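You operate a simulated robot arm through the tools that you are given. There is no shell and no other tool.

You are at the controls of a simulated robot arm. One attempt, no reset.

JOB
Press the limp print flat under the blotter with the blue lip.
Fine: print in the middle of the press bed, then the blotter squarely on its picture, both lips toward the bench's open edge; bed in, then wind down to Snug; watch the blotter till the damp fills it.

The check looks at the end state, three seconds after you hand in, the way a careful person would. Anything else that was tipped, shoved, dropped, spilled or broken makes it a failure.

ROBOT AND FRAMES
A 6-joint arm with a three-finger gripper, fixed in place. Base frame: the origin is on the floor under the middle of its stand, x ahead of it, y to its left, z up; the work surface is at about z = 0.8. Units: m, rad, N and s.
It reaches about 1.213 m from its shoulder. Its first joint turns from -2.897 to 2.897 rad. Payload 4.89 kg.
Tool frame: the origin (TCP) lies between the finger pads and is the grasp point; the fingertips stand 0.03 m ahead of it; z points along the fingers, y is the line along which they close. The gripper opens to 0.164 m; its body begins 0.125 m behind the TCP.
Orientation is that of the tool frame in the base frame, as [roll, pitch, yaw] about the fixed x, y, z axes, in that order (R = Rz(yaw) Ry(pitch) Rx(roll)). With the fingers straight down and closing along the base's y, the tool's x points along the base's -x, its y along +y and its z along -z.

CONTROLS
- The arm moves only by the tool step_arm. Its argument "moves" is a list of rows, each a list of 3 entries, a list of its own where there are three numbers: the opening, from 0 (shut) to 1 (fully open), then the shift along the tool's x, y, z in units of 50 mm (1.0 is 50 mm), then the turn, a rotation vector about the tool's x, y, z in units of 5 degrees (1.0 is 5 degrees). In form: [[grip, [x, y, z], [wx, wy, wz]], ...]. A call has 1 to 20 rows; each row shifts and turns the commanded pose from where the row before left it, along the tool's axes as they then stand. A call with a number of a shift or a turn outside -1 to 1 is refused whole. A row lasts 0.2 s, in which the tool goes at most 0.05 m and 0.15 rad; a call with a longer step from one row to the next is refused whole, and so is a gripper value outside its range. A pose out of reach is approached as far as the arm can. The call stops where the force on the tool passes 50 N (or 10 N more than at its start, if that is more) or the arm is blocked; 0.2 s more then pass. Each finger travels about 0.108 m/s and halts on what it meets, pressing with about 35 N; the grip force reading is that of the motor and also rises with nothing between the fingers. The clock runs only during rows and for 0.2 s after the last one: add rows that do not move to give the fingers time. The reply holds the time, the measured pose of the TCP, the force on the tool along the base axes, the opening and the grip force, in the units named above and with some noise, with the torque about the TCP (base axes, N m) and any sound that the robot's microphone picked up.
- Cameras (640 x 400 px; columns grow to the right, rows downward): "scene" is fixed at [0.2099, -0.4979, 1.3622]; the picture's right is [0.78, -0.63, 0.00], its down [-0.22, -0.28, -0.93] and it looks along [0.59, 0.73, -0.36] (base axes); focal length 315 px, centre (320, 200). "wrist" rides on the gripper at [0.076, -0.002, -0.152] in the tool frame; the picture's right is [0.02, 1.00, 0.00], its down [-0.88, 0.02, -0.47] and it looks along [-0.47, 0.01, 0.88] (tool axes); focal length 247 px, centre (320, 200). There is no depth. A picture from a camera that has moved, and an enlarged one, comes with that camera's place and axes in the base frame and with its lens. The place of the scene camera against the robot may be out by one fixed shift of up to 0.018 m in any direction.
- camera(camera): a new picture of that camera. The clock stands still meanwhile.
- slide_trunk(by): moves the trunk up (or, below 0, down) by that many m; the arm rides with it, the base frame stays. It gives what a move gives, with no picture.
- zoom(camera, box): a new picture of the part [left, top, right, bottom] of that camera's present view, enlarged. The clock stands still meanwhile.
- finish_job(): hands the job in; it is judged then, once.

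Nothing tells you positions but the pictures and the camera data. Unless the task says otherwise, let go and move clear before handing in.

The tools are called after ">>>" by a JSON object that holds its "name" and its "arguments". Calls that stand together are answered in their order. step_arm: Moves the arm, as the interface text tells. Its arguments: {"type":"object","properties":{"moves":{"type":"array","items":{"type":"array"}}},"required":["moves"]} The other tools are called the same way: slide_trunk (by) moves the trunk up or down; camera (camera) takes a picture; zoom (camera, box) takes an enlarged picture of a part of a camera's view; finish_job () hands the job in.

At the start:

```text
time_s: 0.0
tcp_pos: [0.5294, 0.3422, 1.269]
tool_rot: [3.141, 0.001, 3.14]
force: [0.1, -0.5, 0.7]
torque: [-0.02, -0.01, 0.03]
grip_width: 0.1641
gripper_force: 0.1
trunk travel left (down, up): [-0.1, 0.29]
```

scene: 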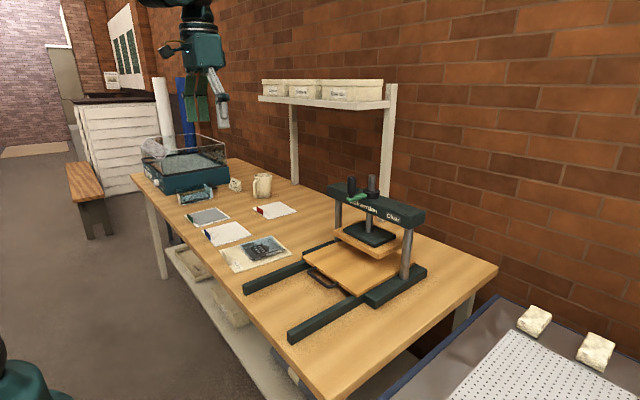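
wrist: 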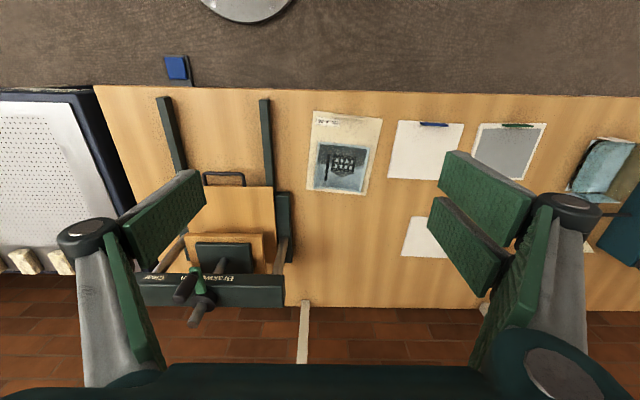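

I see a workbench with a press (green frame, bed on rails), a print with a dark picture, and several blotters (blue-lipped, green-lipped, red-lipped). I'll zoom in for details before moving.

>>> {"name": "zoom", "arguments": {"camera": "scene", "box": [160, 160, 320, 280]}}

>>> {"name": "zoom", "arguments": {"camera": "scene", "box": [230, 160, 450, 350]}}

>>> {"name": "zoom", "arguments": {"camera": "wrist", "box": [280, 90, 480, 215]}}

>>> {"name": "zoom", "arguments": {"camera": "wrist", "box": [100, 80, 320, 340]}}

>>> {"name": "zoom", "arguments": {"camera": "scene", "box": [320, 165, 440, 240]}}

```text
3.33 times, centred on (240, 220) of scene
camera zoom: at [0.2099, -0.4979, 1.3622], right [0.78, -0.63, 0.0], down [-0.22, -0.28, -0.93], along [0.59, 0.73, -0.36], focal length 1050 px, centre (587, 133)
```

zoom: 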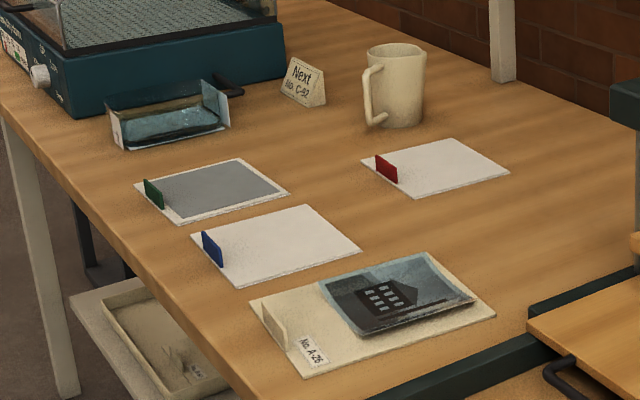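

```text
2.11 times, centred on (340, 255) of scene
camera zoom: at [0.2099, -0.4979, 1.3622], right [0.78, -0.63, 0.0], down [-0.22, -0.28, -0.93], along [0.59, 0.73, -0.36], focal length 663 px, centre (278, 84)
```

zoom: 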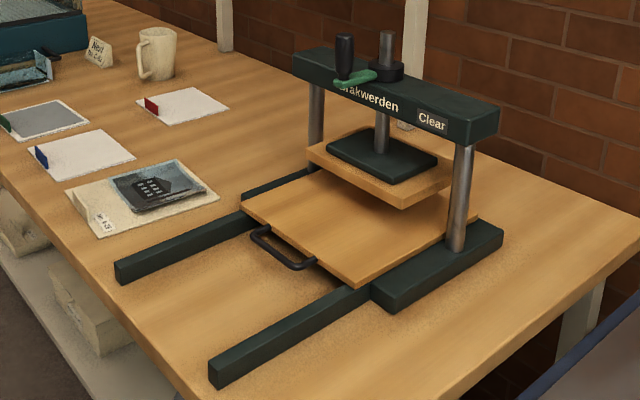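

```text
3.20 times, centred on (380, 152) of wrist
camera zoom: at [0.4528, 0.3424, 1.4225], right [-0.02, 1.0, 0.0], down [0.88, 0.02, 0.47], along [0.47, 0.01, -0.88], focal length 790 px, centre (128, 352)
```

zoom: 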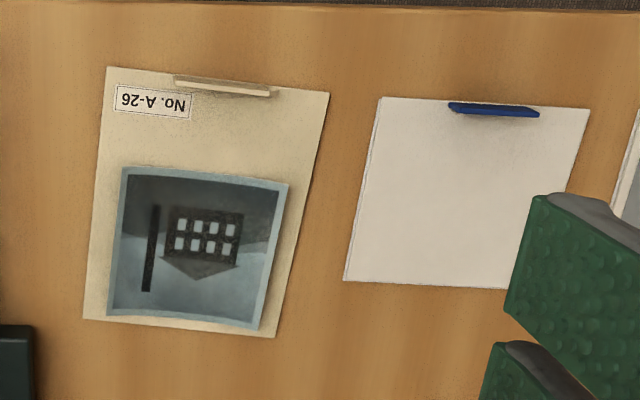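

```text
1.54 times, centred on (210, 210) of wrist
camera zoom: at [0.4528, 0.3424, 1.4225], right [-0.02, 1.0, 0.0], down [0.88, 0.02, 0.47], along [0.47, 0.01, -0.88], focal length 380 px, centre (489, 185)
```

zoom: 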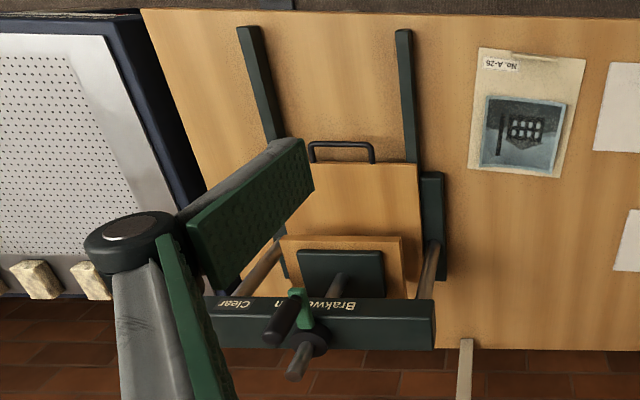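

```text
5.33 times, centred on (380, 202) of scene
camera zoom: at [0.2099, -0.4979, 1.3622], right [0.78, -0.63, 0.0], down [-0.22, -0.28, -0.93], along [0.59, 0.73, -0.36], focal length 1680 px, centre (0, 187)
```

zoom: 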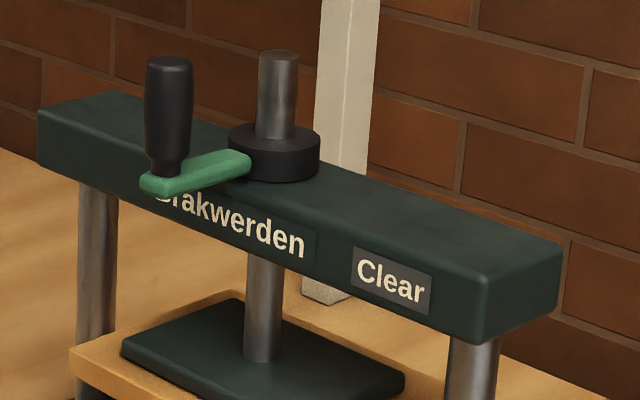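

The bench's open edge is at x≈0.50. The print (cream sheet, cream lip toward the open edge) is around (0.655, 0.40), the blue-lipped blotter is around (0.64, 0.616), and the press is centred near y≈0.14 with its bed mostly under the platen. I'll move over in front of the press to get a better look before touching anything.

>>> {"name": "step_arm", "arguments": {"moves": [[1, [0, -1, 0], [0, 0, 0]], [1, [0, -1, 0], [0, 0, 0]], [1, [0, -1, 0], [0, 0, 0]], [1, [0, -1, 0], [0, 0, 0]], [1, [0.6, 0, 0], [0, 0, 0]]]}}

>>> {"name": "camera", "arguments": {"camera": "wrist"}}

>>> {"name": "camera", "arguments": {"camera": "scene"}}

```text
time_s: 1.2
tcp_pos: [0.5028, 0.1416, 1.2692]
tool_rot: [-3.14, 0.0, 3.141]
force: [1.2, 1.0, -0.7]
torque: [-0.1, 0.22, -0.02]
grip_width: 0.1639
gripper_force: 0.1
trunk travel left (down, up): [-0.1, 0.29]
```

```text
taken
camera wrist: at [0.4271, 0.1419, 1.4231], right [-0.02, 1.0, 0.0], down [0.88, 0.02, 0.47], along [0.47, 0.01, -0.88], focal length 247 px, centre (320, 200)
```

wrist: 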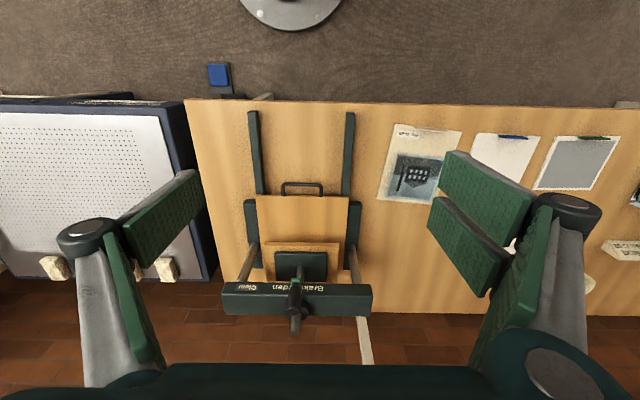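

```text
taken
```

scene: 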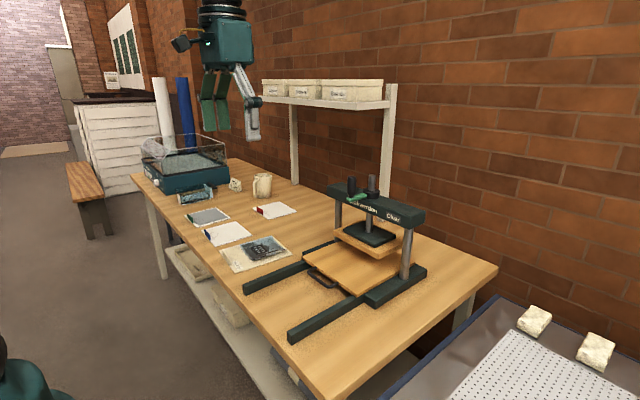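

>>> {"name": "zoom", "arguments": {"camera": "wrist", "box": [200, 90, 400, 345]}}

>>> {"name": "zoom", "arguments": {"camera": "wrist", "box": [210, 170, 390, 340]}}

>>> {"name": "zoom", "arguments": {"camera": "wrist", "box": [365, 110, 625, 280]}}

>>> {"name": "zoom", "arguments": {"camera": "scene", "box": [280, 220, 420, 320]}}

```text
1.57 times, centred on (300, 218) of wrist
camera zoom: at [0.4271, 0.1419, 1.4231], right [-0.02, 1.0, 0.0], down [0.88, 0.02, 0.47], along [0.47, 0.01, -0.88], focal length 387 px, centre (351, 172)
```

zoom: 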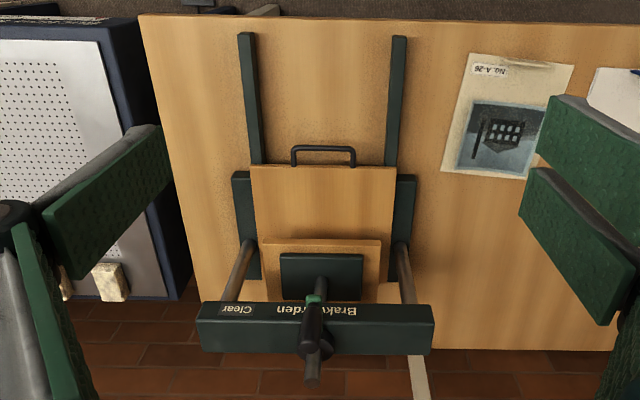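

```text
2.35 times, centred on (300, 255) of wrist
camera zoom: at [0.4271, 0.1419, 1.4231], right [-0.02, 1.0, 0.0], down [0.88, 0.02, 0.47], along [0.47, 0.01, -0.88], focal length 581 px, centre (367, 71)
```

zoom: 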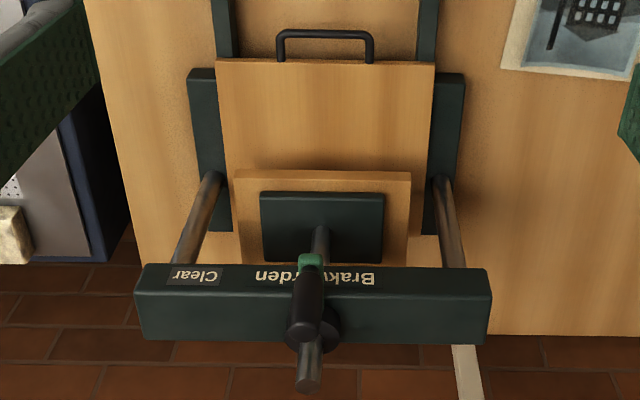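

```text
2.35 times, centred on (495, 195) of wrist
camera zoom: at [0.4271, 0.1419, 1.4231], right [-0.02, 1.0, 0.0], down [0.88, 0.02, 0.47], along [0.47, 0.01, -0.88], focal length 581 px, centre (-92, 212)
```

zoom: 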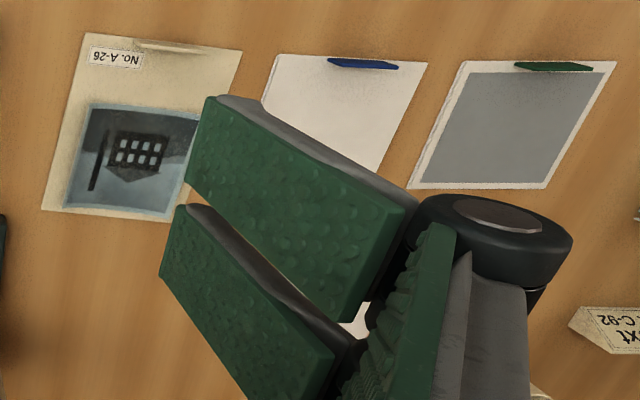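

```text
4.00 times, centred on (350, 270) of scene
camera zoom: at [0.2099, -0.4979, 1.3622], right [0.78, -0.63, 0.0], down [-0.22, -0.28, -0.93], along [0.59, 0.73, -0.36], focal length 1260 px, centre (200, -80)
```

zoom: 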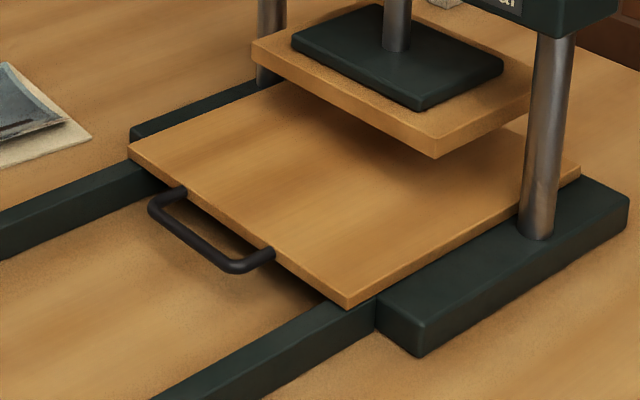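

The press bed looks about 0.25 m square, front edge near x≈0.72 and mostly under the platen, so it has to be drawn out first. I'll tilt the camera to look forward into the press and fix the heights.

>>> {"name": "step_arm", "arguments": {"moves": [[1, [0, -0.4, 0], [0, -1, 0]], [1, [0, -0.4, 0], [0, -1, 0]], [1, [0, 0, 0], [0, -1, 0]], [1, [0, 0, 0], [0, -1, 0]], [1, [0, 0, 0], [0, -1, 0]], [1, [0, 0, 0], [0, -1, 0]]]}}

>>> {"name": "camera", "arguments": {"camera": "wrist"}}

>>> {"name": "zoom", "arguments": {"camera": "wrist", "box": [200, 150, 440, 300]}}

```text
time_s: 2.6
tcp_pos: [0.5002, 0.1032, 1.2711]
tool_rot: [3.141, 0.523, -3.141]
force: [1.5, 0.1, 0.2]
torque: [-0.07, 0.09, -0.01]
grip_width: 0.164
gripper_force: 0.1
trunk travel left (down, up): [-0.1, 0.29]
```

```text
taken
camera wrist: at [0.358, 0.1029, 1.3637], right [-0.02, 1.0, -0.01], down [0.53, 0.02, 0.85], along [0.85, 0.01, -0.53], focal length 247 px, centre (320, 200)
```

wrist: 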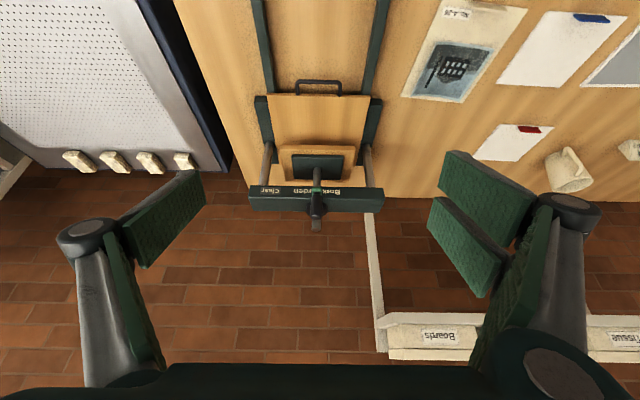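

```text
2.67 times, centred on (320, 225) of wrist
camera zoom: at [0.358, 0.1029, 1.3637], right [-0.02, 1.0, -0.01], down [0.53, 0.02, 0.85], along [0.85, 0.01, -0.53], focal length 659 px, centre (320, 133)
```

zoom: 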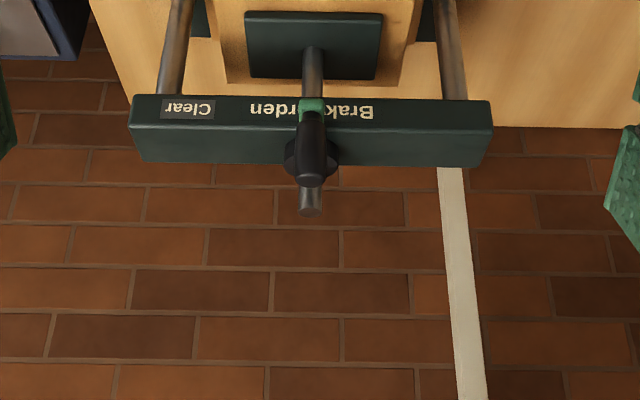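

I have the beam and screw in view but too far off to measure well; I'll lower the arm for a closer look at the press and the handle.

>>> {"name": "step_arm", "arguments": {"moves": [[1, [0.658, 0, 0.498], [0, 0, 0]], [1, [0.658, 0, 0.498], [0, 0, 0]], [1, [0.658, 0, 0.498], [0, 0, 0]], [1, [0.658, 0, 0.498], [0, 0, 0]], [1, [0.658, 0, 0.498], [0, 0, 0]]]}}

>>> {"name": "camera", "arguments": {"camera": "wrist"}}

>>> {"name": "zoom", "arguments": {"camera": "wrist", "box": [180, 60, 440, 260]}}

```text
time_s: 3.8
tcp_pos: [0.4191, 0.1043, 1.0779]
tool_rot: [3.141, 0.524, -3.141]
force: [0.4, -0.4, 0.0]
torque: [0.01, 0.03, -0.03]
grip_width: 0.1638
gripper_force: 0.1
trunk travel left (down, up): [-0.1, 0.29]
```

```text
taken
camera wrist: at [0.2766, 0.1037, 1.1724], right [-0.02, 1.0, -0.01], down [0.53, 0.02, 0.85], along [0.85, 0.01, -0.53], focal length 247 px, centre (320, 200)
```

wrist: 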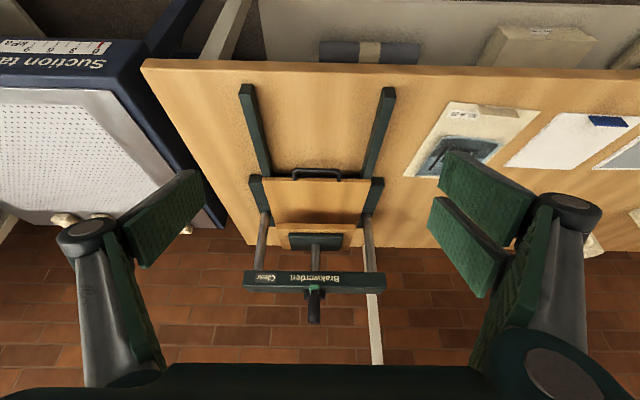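

```text
2.00 times, centred on (310, 160) of wrist
camera zoom: at [0.2766, 0.1037, 1.1724], right [-0.02, 1.0, -0.01], down [0.53, 0.02, 0.85], along [0.85, 0.01, -0.53], focal length 494 px, centre (340, 280)
```

zoom: 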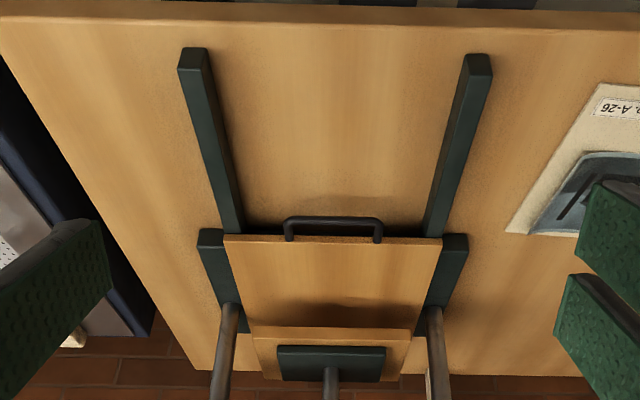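

From two wrist views I get the bed top at z≈0.843, front edge at x≈0.727, y from −0.020 to 0.224 (middle 0.102), with the handle bar around x≈0.693, z≈0.836. I'll check the finger sizes before gripping the handle.

>>> {"name": "zoom", "arguments": {"camera": "scene", "box": [130, 110, 300, 290]}}

>>> {"name": "zoom", "arguments": {"camera": "wrist", "box": [260, 140, 380, 215]}}

>>> {"name": "zoom", "arguments": {"camera": "wrist", "box": [230, 220, 400, 340]}}

```text
2.22 times, centred on (215, 200) of scene
camera zoom: at [0.2099, -0.4979, 1.3622], right [0.78, -0.63, 0.0], down [-0.22, -0.28, -0.93], along [0.59, 0.73, -0.36], focal length 700 px, centre (553, 200)
```

zoom: 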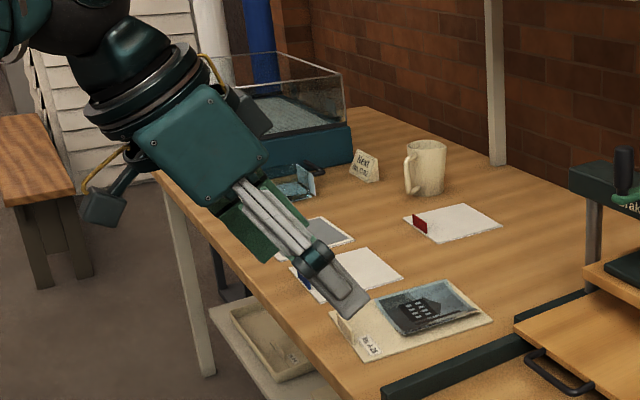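

```text
5.33 times, centred on (320, 178) of wrist
camera zoom: at [0.2766, 0.1037, 1.1724], right [-0.02, 1.0, -0.01], down [0.53, 0.02, 0.85], along [0.85, 0.01, -0.53], focal length 1317 px, centre (320, 320)
```

zoom: 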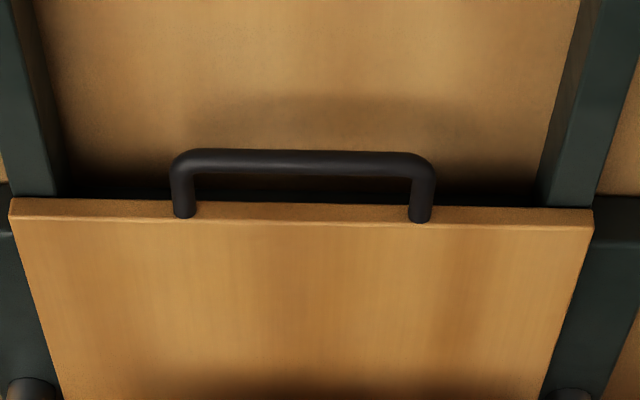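

```text
3.33 times, centred on (315, 280) of wrist
camera zoom: at [0.2766, 0.1037, 1.1724], right [-0.02, 1.0, -0.01], down [0.53, 0.02, 0.85], along [0.85, 0.01, -0.53], focal length 823 px, centre (337, -67)
```

zoom: 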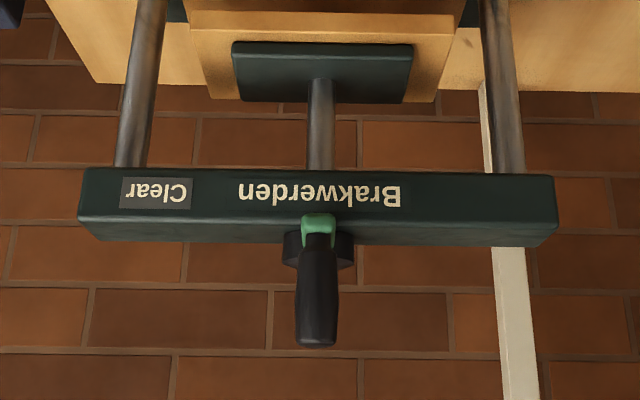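

The handle bar is about 12 mm thick with roughly a 27 mm gap behind it, centred at y≈0.102. I'll level the gripper and turn it 90° so it closes along x, with the single finger on the far side.

>>> {"name": "step_arm", "arguments": {"moves": [[1, [0, 0, 0], [0, 1, 0]], [1, [0, 0, 0], [0, 1, 0]], [1, [0, 0, 0], [0, 1, 0]], [1, [0, 0, 0], [0, 1, 0]], [1, [0, 0, 0], [0, 1, 0]], [1, [0, 0, 0], [0, 1, 0]], [1, [0, 0, 0], [0, 0, -1]], [1, [0, 0, 0], [0, 0, -1]], [1, [0, 0, 0], [0, 0, -1]], [1, [0, 0, 0], [0, 0, -1]], [1, [0, 0, 0], [0, 0, -1]], [1, [0, 0, 0], [0, 0, -1]], [1, [0, 0, 0], [0, 0, -1]], [1, [0, 0, 0], [0, 0, -1]], [1, [0, 0, 0], [0, 0, -1]], [1, [0, 0, 0], [0, 0, -1]], [1, [0, 0, 0], [0, 0, -1]], [1, [0, 0, 0], [0, 0, -1]], [1, [0, 0, 0], [0, 0, -1]], [1, [0, 0, 0], [0, 0, -1]]]}}

>>> {"name": "step_arm", "arguments": {"moves": [[0.15, [0, 0, 0], [0, 0, -1]], [0.15, [0, 0, 0], [0, 0, -1]], [0.15, [0, 0, 0], [0, 0, -1]], [0.15, [0, 0, 0], [0, 0, -1]], [0.15, [0, 0, 0], [0, 0, 0]]]}}

>>> {"name": "zoom", "arguments": {"camera": "scene", "box": [130, 110, 300, 290]}}

>>> {"name": "camera", "arguments": {"camera": "wrist"}}

```text
time_s: 8.0
tcp_pos: [0.4178, 0.1024, 1.0805]
tool_rot: [-3.141, 0.001, -1.919]
force: [0.4, -0.2, -0.2]
torque: [0.02, 0.04, 0.01]
grip_width: 0.164
gripper_force: 0.1
trunk travel left (down, up): [-0.1, 0.29]
```

```text
time_s: 9.2
tcp_pos: [0.4179, 0.1026, 1.0777]
tool_rot: [3.141, -0.001, -1.57]
force: [-0.2, 0.4, -0.1]
torque: [0.04, 0.03, 0.01]
grip_width: 0.0247
gripper_force: 0.1
trunk travel left (down, up): [-0.1, 0.29]
```

```text
2.22 times, centred on (215, 200) of scene
camera zoom: at [0.2099, -0.4979, 1.3622], right [0.78, -0.63, 0.0], down [-0.22, -0.28, -0.93], along [0.59, 0.73, -0.36], focal length 700 px, centre (553, 200)
```

zoom: 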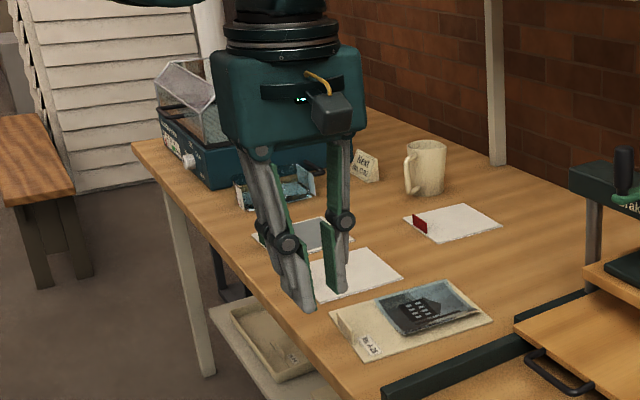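

```text
taken
camera wrist: at [0.4206, 0.0279, 1.2326], right [-1.0, -0.02, 0.0], down [-0.02, 0.88, 0.47], along [-0.01, 0.47, -0.88], focal length 247 px, centre (320, 200)
```

wrist: 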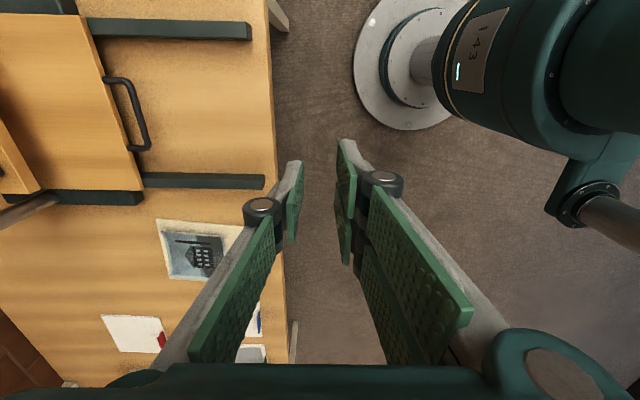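

The fingers look about 14 mm thick, so they fit the gap behind the bar. I'll move above the handle and check alignment before lowering.

>>> {"name": "step_arm", "arguments": {"moves": [[0.15, [0, -0.92, 0], [0, 0, 0]], [0.15, [0, -0.92, 0], [0, 0, 0]], [0.15, [0, -0.92, 0], [0, 0, 0]], [0.15, [0, -0.92, 0], [0, 0, 0]], [0.15, [0, -0.92, 0], [0, 0, 0]], [0.15, [0, -0.92, 0], [0, 0, 0]], [0.15, [0, 0, 0.9], [0, 0, 0]], [0.15, [0, 0, 0.9], [0, 0, 0]], [0.15, [0, 0, 0.9], [0, 0, 0]]]}}

>>> {"name": "camera", "arguments": {"camera": "wrist"}}

>>> {"name": "camera", "arguments": {"camera": "scene"}}

```text
time_s: 11.2
tcp_pos: [0.6954, 0.1016, 0.9381]
tool_rot: [3.141, 0.001, -1.572]
force: [-0.9, -0.5, 0.5]
torque: [0.04, -0.2, 0.01]
grip_width: 0.0245
gripper_force: 0.0
trunk travel left (down, up): [-0.1, 0.29]
```

```text
taken
camera wrist: at [0.6969, 0.0262, 1.0914], right [-1.0, -0.02, 0.0], down [-0.02, 0.88, 0.47], along [-0.01, 0.47, -0.88], focal length 247 px, centre (320, 200)
```

wrist: 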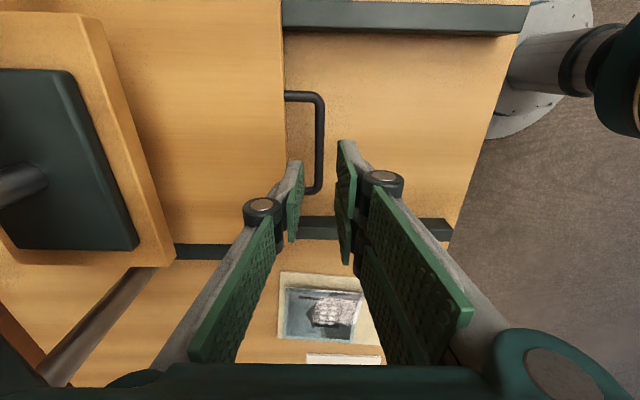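

```text
taken
```

scene: 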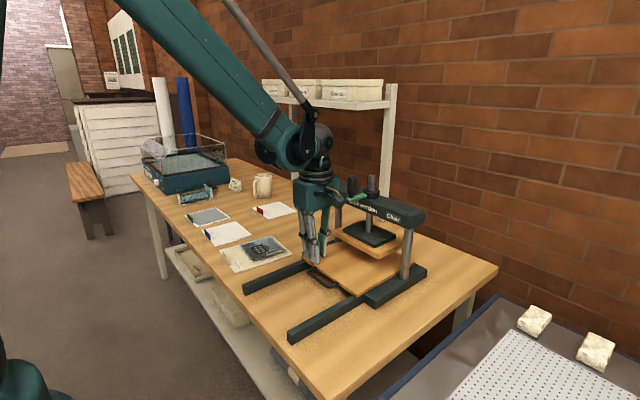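

The bar lines up between the fingers (bar x≈0.695, bed front x≈0.73). I'll lower the fingers around the bar and close.

>>> {"name": "step_arm", "arguments": {"moves": [[0.15, [0, -0.02, 0.6], [0, 0, 0]], [0.15, [0, 0, 0.6], [0, 0, 0]], [0.15, [0, 0, 0.5], [0, 0, 0]], [0.15, [0, 0, 0], [0, 0, 0]]]}}

>>> {"name": "camera", "arguments": {"camera": "wrist"}}

>>> {"name": "zoom", "arguments": {"camera": "scene", "box": [260, 180, 400, 320]}}

```text
time_s: 12.2
tcp_pos: [0.696, 0.1033, 0.8591]
tool_rot: [3.141, -0.001, -1.571]
force: [0.4, 0.0, -0.5]
torque: [0.0, -0.04, 0.01]
grip_width: 0.0244
gripper_force: 0.0
trunk travel left (down, up): [-0.1, 0.29]
```

```text
taken
camera wrist: at [0.6968, 0.0278, 1.0119], right [-1.0, -0.02, 0.0], down [-0.02, 0.88, 0.47], along [-0.01, 0.47, -0.88], focal length 247 px, centre (320, 200)
```

wrist: 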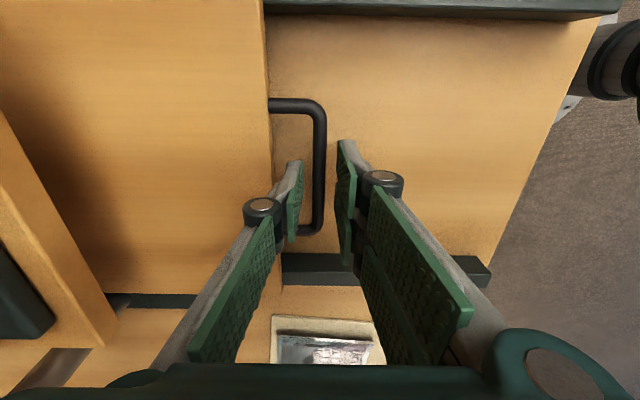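

```text
2.86 times, centred on (330, 250) of scene
camera zoom: at [0.2099, -0.4979, 1.3622], right [0.78, -0.63, 0.0], down [-0.22, -0.28, -0.93], along [0.59, 0.73, -0.36], focal length 900 px, centre (291, 57)
```

zoom: 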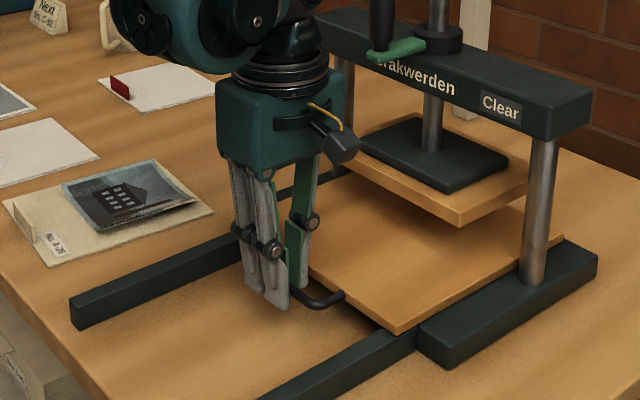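

>>> {"name": "step_arm", "arguments": {"moves": [[0.15, [0, 0, 0.3], [0, 0, 0]], [0, [0, 0, 0], [0, 0, 0]], [0, [0, 0, 0], [0, 0, 0]], [0, [0, 0, 0], [0, 0, 0]]]}}

>>> {"name": "camera", "arguments": {"camera": "wrist"}}

```text
time_s: 13.2
tcp_pos: [0.6963, 0.1037, 0.8432]
tool_rot: [3.142, 0.001, -1.57]
force: [-1.9, 1.6, -3.5]
torque: [0.09, 0.02, -0.03]
grip_width: 0.0087
gripper_force: 45.2
trunk travel left (down, up): [-0.1, 0.29]
```

```text
taken
camera wrist: at [0.6976, 0.0279, 0.9966], right [-1.0, -0.02, 0.0], down [-0.02, 0.88, 0.47], along [-0.01, 0.47, -0.88], focal length 247 px, centre (320, 200)
```

wrist: 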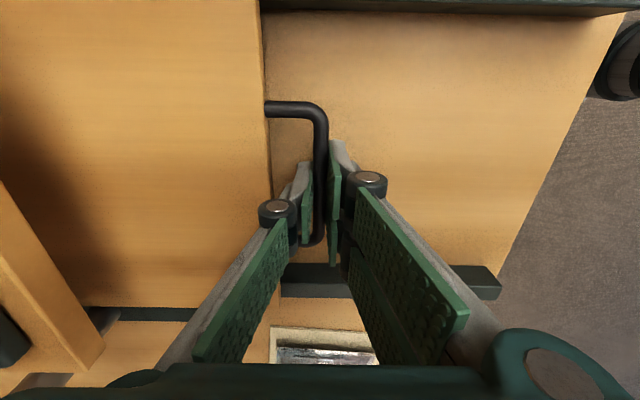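

The bar is held (width 8.7 mm). I'll draw the bed out toward the open edge gently.

>>> {"name": "step_arm", "arguments": {"moves": [[0, [0, 0.3, 0], [0, 0, 0]], [0, [0, 0.4, 0], [0, 0, 0]], [0, [0, 0.4, 0], [0, 0, 0]], [0, [0, 0.4, 0], [0, 0, 0]], [0, [0, 0.4, 0], [0, 0, 0]]]}}

>>> {"name": "camera", "arguments": {"camera": "scene"}}

```text
time_s: 14.4
tcp_pos: [0.6009, 0.1039, 0.8443]
tool_rot: [3.14, -0.003, -1.571]
force: [0.0, 1.2, 17.8]
torque: [-0.67, 0.05, -0.04]
grip_width: 0.0083
gripper_force: 44.7
trunk travel left (down, up): [-0.1, 0.29]
```

```text
taken
```

scene: 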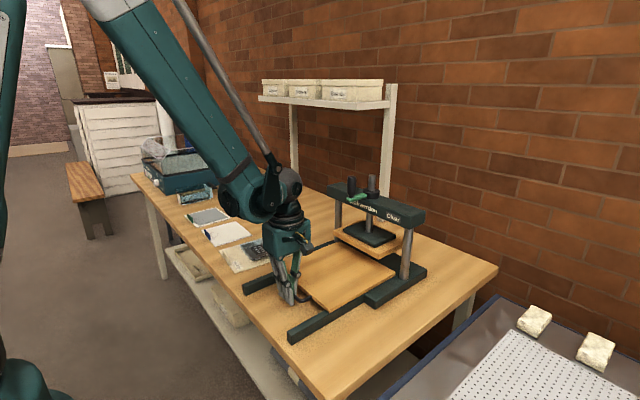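

>>> {"name": "step_arm", "arguments": {"moves": [[0, [0, 0.3, 0], [0, 0, 0]], [0, [0, 0.3, 0], [0, 0, 0]], [0, [0, 0.3, 0], [0, 0, 0]], [0, [0, 0.2, 0], [0, 0, 0]]]}}

>>> {"name": "zoom", "arguments": {"camera": "scene", "box": [220, 180, 440, 350]}}

>>> {"name": "camera", "arguments": {"camera": "wrist"}}

```text
time_s: 15.4
tcp_pos: [0.5469, 0.1033, 0.8439]
tool_rot: [3.14, -0.001, -1.571]
force: [-0.3, -5.8, -34.6]
torque: [-0.14, 0.03, 0.01]
grip_width: 0.0087
gripper_force: 45.2
trunk travel left (down, up): [-0.1, 0.29]
```

```text
2.35 times, centred on (330, 265) of scene
camera zoom: at [0.2099, -0.4979, 1.3622], right [0.78, -0.63, 0.0], down [-0.22, -0.28, -0.93], along [0.59, 0.73, -0.36], focal length 741 px, centre (296, 47)
```

zoom: 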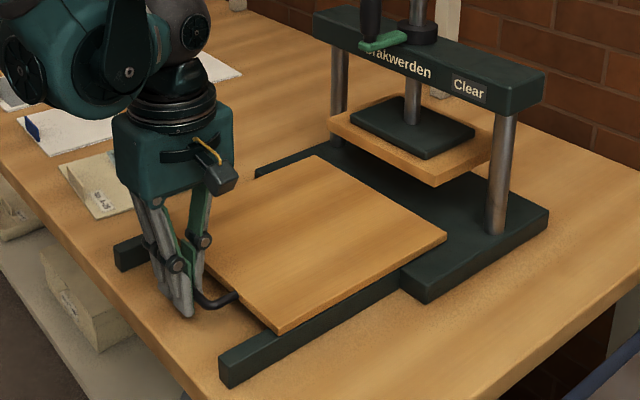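

```text
taken
camera wrist: at [0.549, 0.0279, 0.997], right [-1.0, -0.02, 0.0], down [-0.02, 0.88, 0.47], along [-0.01, 0.47, -0.88], focal length 247 px, centre (320, 200)
```

wrist: 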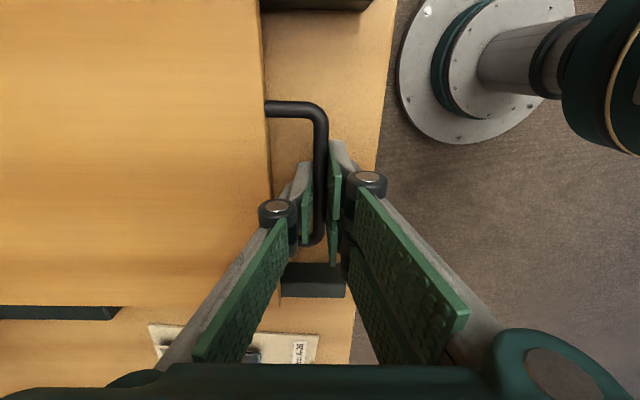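

The bed is drawn out about 0.15 m and is clear of the platen. I'll let go of the handle and lift straight up.

>>> {"name": "step_arm", "arguments": {"moves": [[0.15, [0, 0, 0], [0, 0, 0]], [0.15, [0, 0, 0], [0, 0, 0]], [0.15, [0, 0, -0.4], [0, 0, 0]], [0.15, [0, 0, -0.6], [0, 0, 0]], [0.15, [0, 0, -1], [0, 0, 0]], [0.15, [0, 0, -1], [0, 0, 0]], [0.15, [0, 0, -1], [0, 0, 0]]]}}

>>> {"name": "camera", "arguments": {"camera": "wrist"}}

>>> {"name": "camera", "arguments": {"camera": "scene"}}

```text
time_s: 17.0
tcp_pos: [0.5478, 0.1009, 1.0461]
tool_rot: [-3.141, 0.0, -1.571]
force: [1.1, -0.9, -0.7]
torque: [-0.05, 0.22, 0.04]
grip_width: 0.0246
gripper_force: 0.1
trunk travel left (down, up): [-0.1, 0.29]
```

```text
taken
camera wrist: at [0.5494, 0.0262, 1.1995], right [-1.0, -0.02, 0.0], down [-0.02, 0.88, 0.47], along [-0.01, 0.47, -0.88], focal length 247 px, centre (320, 200)
```

wrist: 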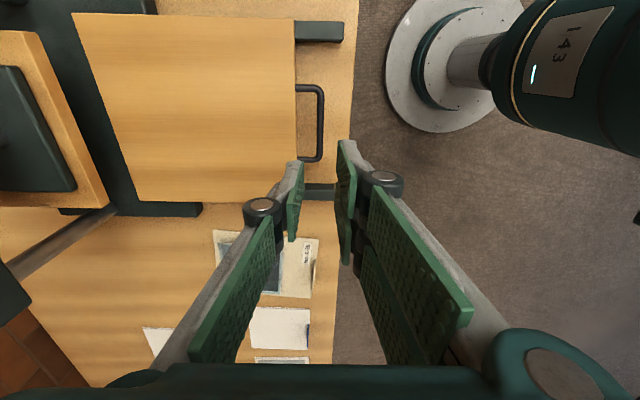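

```text
taken
```

scene: 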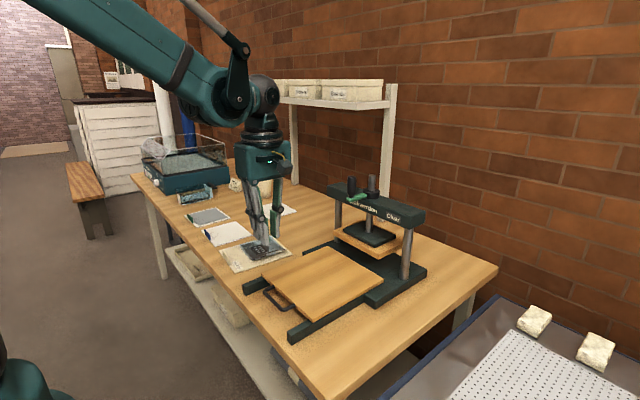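

The bed is out and free. Now I'll go look along the print's lip (near x≈0.552, y≈0.414) from the side to get its position and lean.

>>> {"name": "step_arm", "arguments": {"moves": [[0.4, [-1, 0, 0], [0, 0, 0]], [0.4, [-1, 0, 0], [0, 0, 0]], [0.4, [-1, 0, 0], [0, 0, 0]], [0.4, [-1, 0, 0], [0, 0, 1]], [0.4, [0, 0, 0.8], [0, 0, 0]], [0.4, [0, 0, 0], [0, 0, 0]]]}}

>>> {"name": "camera", "arguments": {"camera": "wrist"}}

>>> {"name": "zoom", "arguments": {"camera": "wrist", "box": [240, 80, 400, 180]}}

>>> {"name": "zoom", "arguments": {"camera": "scene", "box": [190, 200, 310, 290]}}

```text
time_s: 18.4
tcp_pos: [0.5457, 0.3043, 1.0028]
tool_rot: [3.141, 0.002, -1.66]
force: [1.0, 0.5, 0.1]
torque: [0.0, 0.0, -0.01]
grip_width: 0.0657
gripper_force: 0.0
trunk travel left (down, up): [-0.1, 0.29]
```

```text
taken
camera wrist: at [0.5405, 0.2278, 1.1556], right [-1.0, 0.07, 0.0], down [0.06, 0.88, 0.47], along [0.03, 0.47, -0.88], focal length 247 px, centre (320, 200)
```

wrist: 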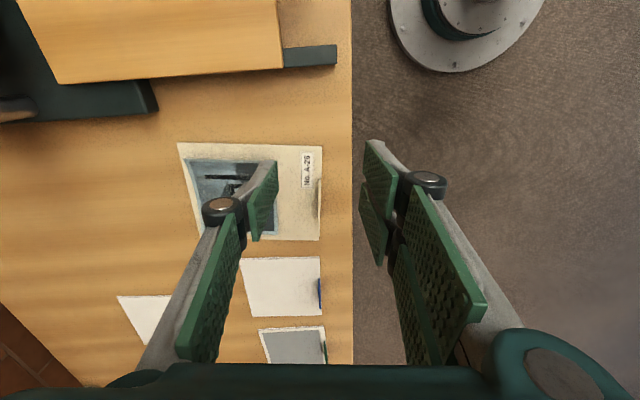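

```text
4.00 times, centred on (320, 130) of wrist
camera zoom: at [0.5405, 0.2278, 1.1556], right [-1.0, 0.07, 0.0], down [0.06, 0.88, 0.47], along [0.03, 0.47, -0.88], focal length 988 px, centre (320, 480)
```

zoom: 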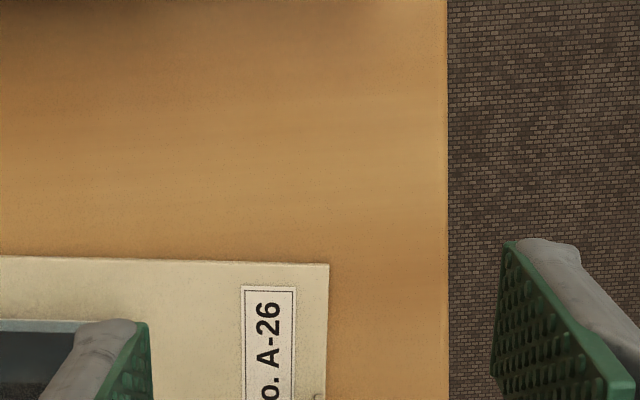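

```text
4.44 times, centred on (250, 245) of scene
camera zoom: at [0.2099, -0.4979, 1.3622], right [0.78, -0.63, 0.0], down [-0.22, -0.28, -0.93], along [0.59, 0.73, -0.36], focal length 1400 px, centre (631, 0)
```

zoom: 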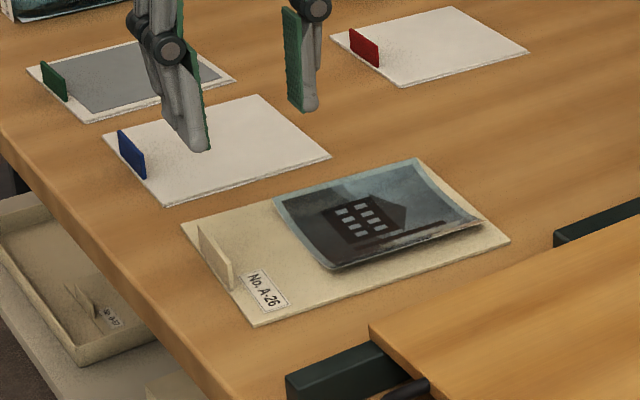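

The lip is an upright tab ~25 mm tall at the print's front edge. I'll move above it, fingers straddling it, and look again.

>>> {"name": "step_arm", "arguments": {"moves": [[0.4, [-0.735, 0.023, 0], [0, 0, 0]], [0.4, [-0.735, 0.023, 0], [0, 0, 0]], [0.4, [-0.735, 0.023, 0], [0, 0, 0]], [0.4, [0, 0, 0.9], [0, 0, 0]], [0.4, [0, 0, 0.9], [0, 0, 0]], [0.4, [0, 0, 0], [0, 0, 0]]]}}

>>> {"name": "camera", "arguments": {"camera": "wrist"}}

>>> {"name": "zoom", "arguments": {"camera": "wrist", "box": [240, 110, 400, 210]}}

>>> {"name": "zoom", "arguments": {"camera": "scene", "box": [190, 200, 310, 290]}}

```text
time_s: 19.8
tcp_pos: [0.5525, 0.4121, 0.9124]
tool_rot: [3.14, -0.001, -1.659]
force: [-0.2, -0.2, -0.2]
torque: [-0.01, -0.01, -0.05]
grip_width: 0.0653
gripper_force: 0.0
trunk travel left (down, up): [-0.1, 0.29]
```

```text
taken
camera wrist: at [0.5468, 0.3374, 1.0665], right [-1.0, 0.07, 0.0], down [0.06, 0.88, 0.47], along [0.03, 0.47, -0.88], focal length 247 px, centre (320, 200)
```

wrist: 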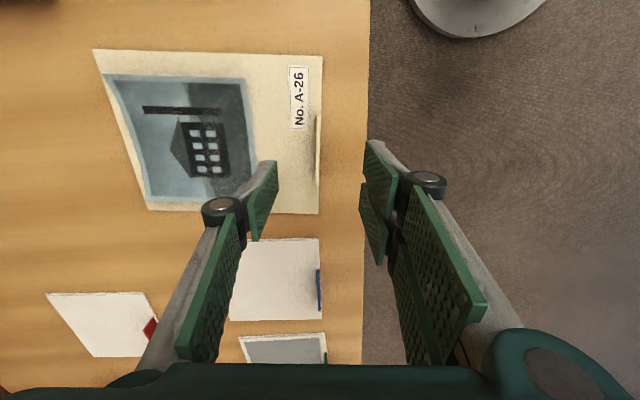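

```text
4.00 times, centred on (320, 160) of wrist
camera zoom: at [0.5468, 0.3374, 1.0665], right [-1.0, 0.07, 0.0], down [0.06, 0.88, 0.47], along [0.03, 0.47, -0.88], focal length 988 px, centre (320, 360)
```

zoom: 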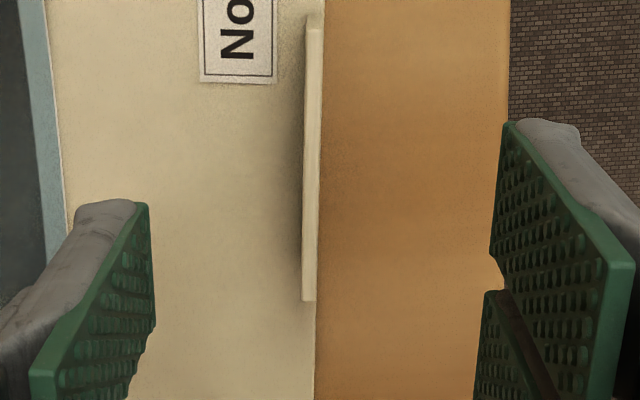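

```text
4.44 times, centred on (250, 245) of scene
camera zoom: at [0.2099, -0.4979, 1.3622], right [0.78, -0.63, 0.0], down [-0.22, -0.28, -0.93], along [0.59, 0.73, -0.36], focal length 1400 px, centre (631, 0)
```

zoom: 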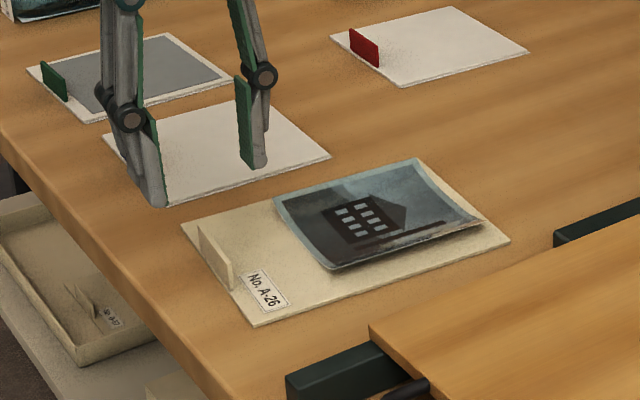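

The lip's centre is at (0.554, 0.4105), about 72 mm wide, turned ≈ −5°. I'll lower and close on it gently.

>>> {"name": "step_arm", "arguments": {"moves": [[0.4, [0.03, -0.03, 0.5], [0, 0, 0]], [0.4, [0, 0, 0.5], [0, 0, 0]], [0.4, [0, 0, 0.45], [0, 0, 0]], [0.4, [0, 0, 0], [0, 0, 0]]]}}

>>> {"name": "zoom", "arguments": {"camera": "scene", "box": [190, 200, 310, 290]}}

>>> {"name": "camera", "arguments": {"camera": "wrist"}}

```text
time_s: 20.8
tcp_pos: [0.5531, 0.4121, 0.8416]
tool_rot: [3.141, 0.001, -1.657]
force: [0.4, 0.4, -0.2]
torque: [-0.02, -0.03, -0.03]
grip_width: 0.0656
gripper_force: 0.1
trunk travel left (down, up): [-0.1, 0.29]
```

```text
4.44 times, centred on (250, 245) of scene
camera zoom: at [0.2099, -0.4979, 1.3622], right [0.78, -0.63, 0.0], down [-0.22, -0.28, -0.93], along [0.59, 0.73, -0.36], focal length 1400 px, centre (631, 0)
```

zoom: 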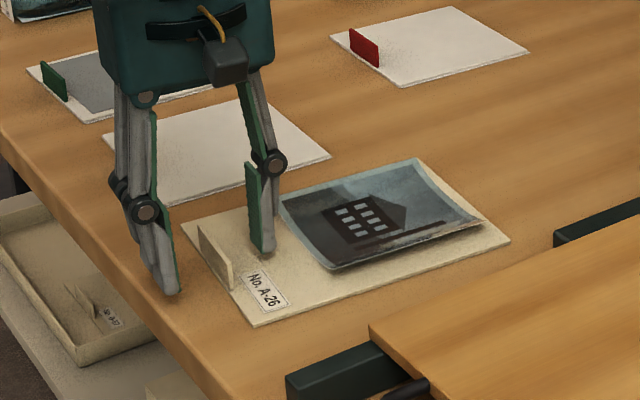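

```text
taken
camera wrist: at [0.5471, 0.3368, 0.995], right [-1.0, 0.07, 0.0], down [0.06, 0.88, 0.47], along [0.03, 0.47, -0.88], focal length 247 px, centre (320, 200)
```

wrist: 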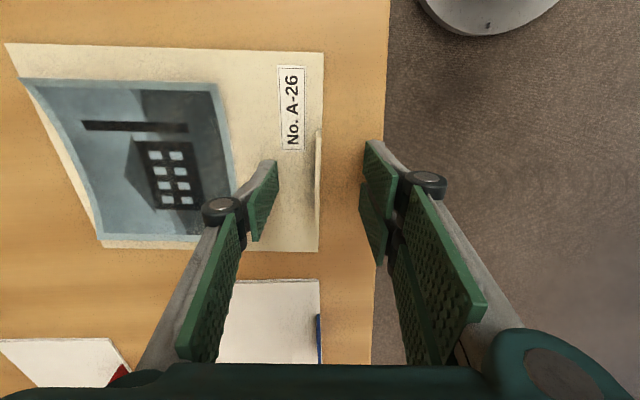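

>>> {"name": "step_arm", "arguments": {"moves": [[0.4, [0, 0, 0.06], [0, 0, 0]], [0.2, [0, 0, 0], [0, 0, 0]], [0.0, [0, 0, 0], [0, 0, 0]], [0.0, [0, 0, 0], [0, 0, 0]], [0.0, [0, 0, 0], [0, 0, 0]]]}}

>>> {"name": "camera", "arguments": {"camera": "wrist"}}

>>> {"name": "zoom", "arguments": {"camera": "scene", "box": [190, 200, 310, 290]}}

```text
time_s: 22.0
tcp_pos: [0.552, 0.4121, 0.8381]
tool_rot: [3.141, 0.0, -1.657]
force: [0.2, 0.1, -1.0]
torque: [0.01, -0.01, -0.02]
grip_width: 0.0059
gripper_force: 34.9
trunk travel left (down, up): [-0.1, 0.29]
```

```text
taken
camera wrist: at [0.5477, 0.3369, 0.9919], right [-1.0, 0.07, 0.0], down [0.06, 0.88, 0.47], along [0.03, 0.47, -0.88], focal length 247 px, centre (320, 200)
```

wrist: 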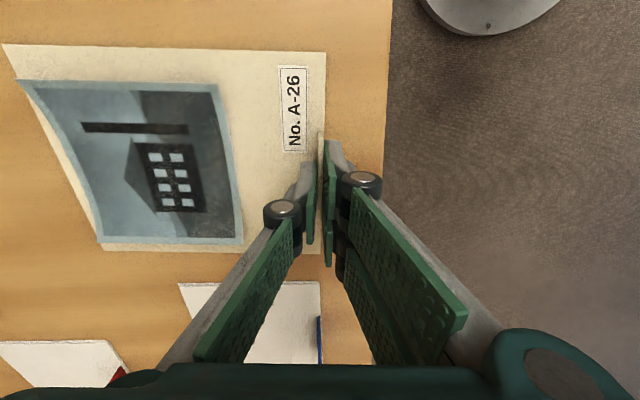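

```text
4.44 times, centred on (250, 245) of scene
camera zoom: at [0.2099, -0.4979, 1.3622], right [0.78, -0.63, 0.0], down [-0.22, -0.28, -0.93], along [0.59, 0.73, -0.36], focal length 1400 px, centre (631, 0)
```

zoom: 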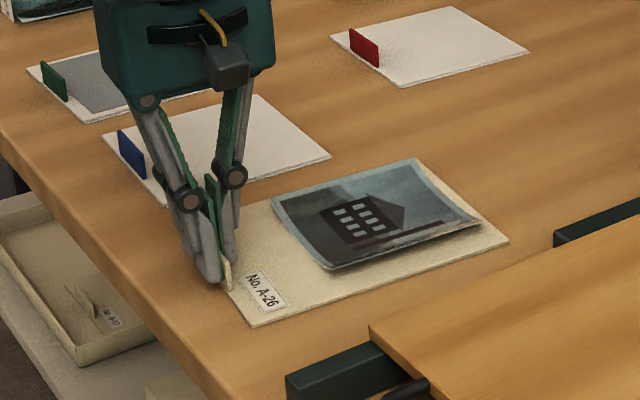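

The lip is gripped (about 6 mm thick). I'll lift a little and see how the print behaves.

>>> {"name": "step_arm", "arguments": {"moves": [[0.0, [0, 0, -0.2], [0, 0, 0]], [0.0, [0, 0, -0.3], [0, 0, 0]], [0.0, [0, 0, 0], [0, 0, 0]]]}}

>>> {"name": "camera", "arguments": {"camera": "wrist"}}

>>> {"name": "zoom", "arguments": {"camera": "scene", "box": [190, 200, 310, 290]}}

```text
time_s: 22.8
tcp_pos: [0.5536, 0.4128, 0.8647]
tool_rot: [-3.14, 0.001, -1.657]
force: [1.0, -0.1, -1.3]
torque: [-0.03, 0.1, 0.0]
grip_width: 0.0062
gripper_force: 34.6
trunk travel left (down, up): [-0.1, 0.29]
```

```text
taken
camera wrist: at [0.5487, 0.337, 1.0183], right [-1.0, 0.07, 0.0], down [0.06, 0.88, 0.47], along [0.03, 0.47, -0.88], focal length 247 px, centre (320, 200)
```

wrist: 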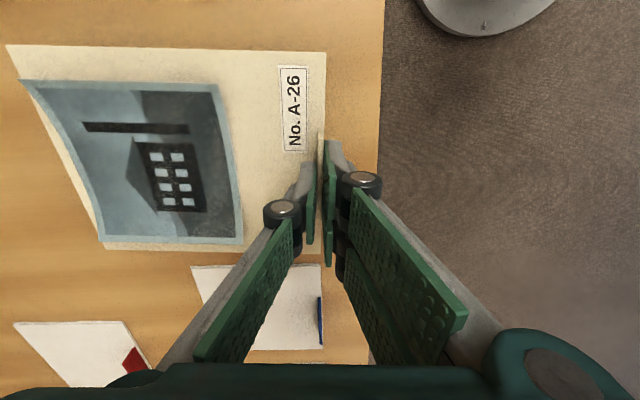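

```text
4.44 times, centred on (250, 245) of scene
camera zoom: at [0.2099, -0.4979, 1.3622], right [0.78, -0.63, 0.0], down [-0.22, -0.28, -0.93], along [0.59, 0.73, -0.36], focal length 1400 px, centre (631, 0)
```

zoom: 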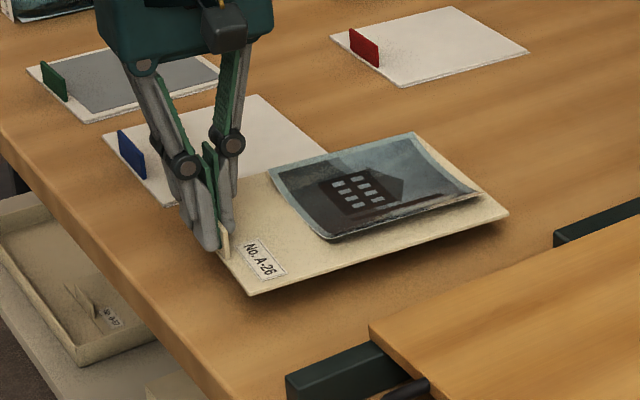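

The print lifts flat and stiff on its cream mount. Its middle is 0.102 m ahead of my grip. I'll raise it, square it to the bed, and carry it over toward the bed middle (≈ x 0.709, y 0.1015), then look before lowering.

>>> {"name": "step_arm", "arguments": {"moves": [[0, [0, 0, -0.5], [0, 0, 0]], [0, [0, 0, -0.6], [0, 0, 0]], [0, [0, 0, -0.6], [0, 0, 0]], [0, [0, 0, -0.6], [0, 0, -0.49]], [0, [0, 0, 0], [0, 0, -0.49]], [0, [0.62, -0.107, 0], [0, 0, 0]], [0, [0.62, -0.107, 0], [0, 0, 0]], [0, [0.62, -0.107, 0], [0, 0, 0]], [0, [0.62, -0.107, 0], [0, 0, 0]], [0, [0.62, -0.107, 0], [0, 0, 0]], [0, [0.62, -0.107, 0], [0, 0, 0]], [0, [0.62, -0.107, 0], [0, 0, 0]], [0, [0.62, -0.107, 0], [0, 0, 0]], [0, [0.62, -0.107, 0], [0, 0, 0]], [0, [0.62, -0.107, 0], [0, 0, 0]], [0, [0, 0, 0], [0, 0, 0]]]}}

>>> {"name": "camera", "arguments": {"camera": "wrist"}}

>>> {"name": "camera", "arguments": {"camera": "scene"}}

```text
time_s: 26.2
tcp_pos: [0.6039, 0.0991, 0.9778]
tool_rot: [3.14, -0.001, -1.573]
force: [0.2, 0.8, -0.4]
torque: [-0.09, 0.08, 0.01]
grip_width: 0.0061
gripper_force: 34.8
trunk travel left (down, up): [-0.1, 0.29]
```

```text
taken
camera wrist: at [0.606, 0.025, 1.1312], right [-1.0, -0.02, 0.0], down [-0.02, 0.88, 0.47], along [-0.01, 0.47, -0.88], focal length 247 px, centre (320, 200)
```

wrist: 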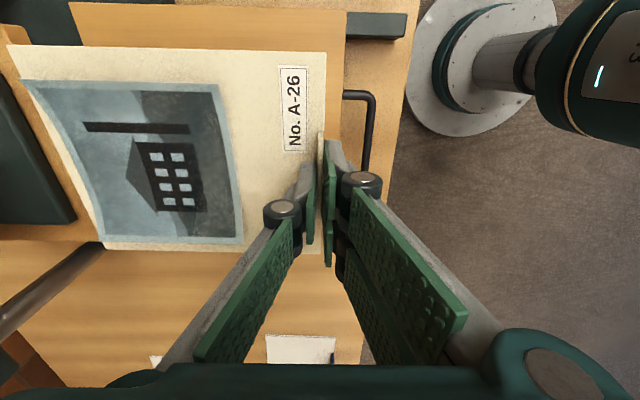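

```text
taken
```

scene: 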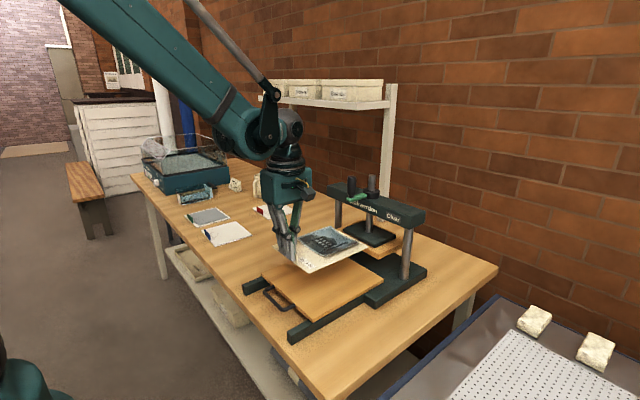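

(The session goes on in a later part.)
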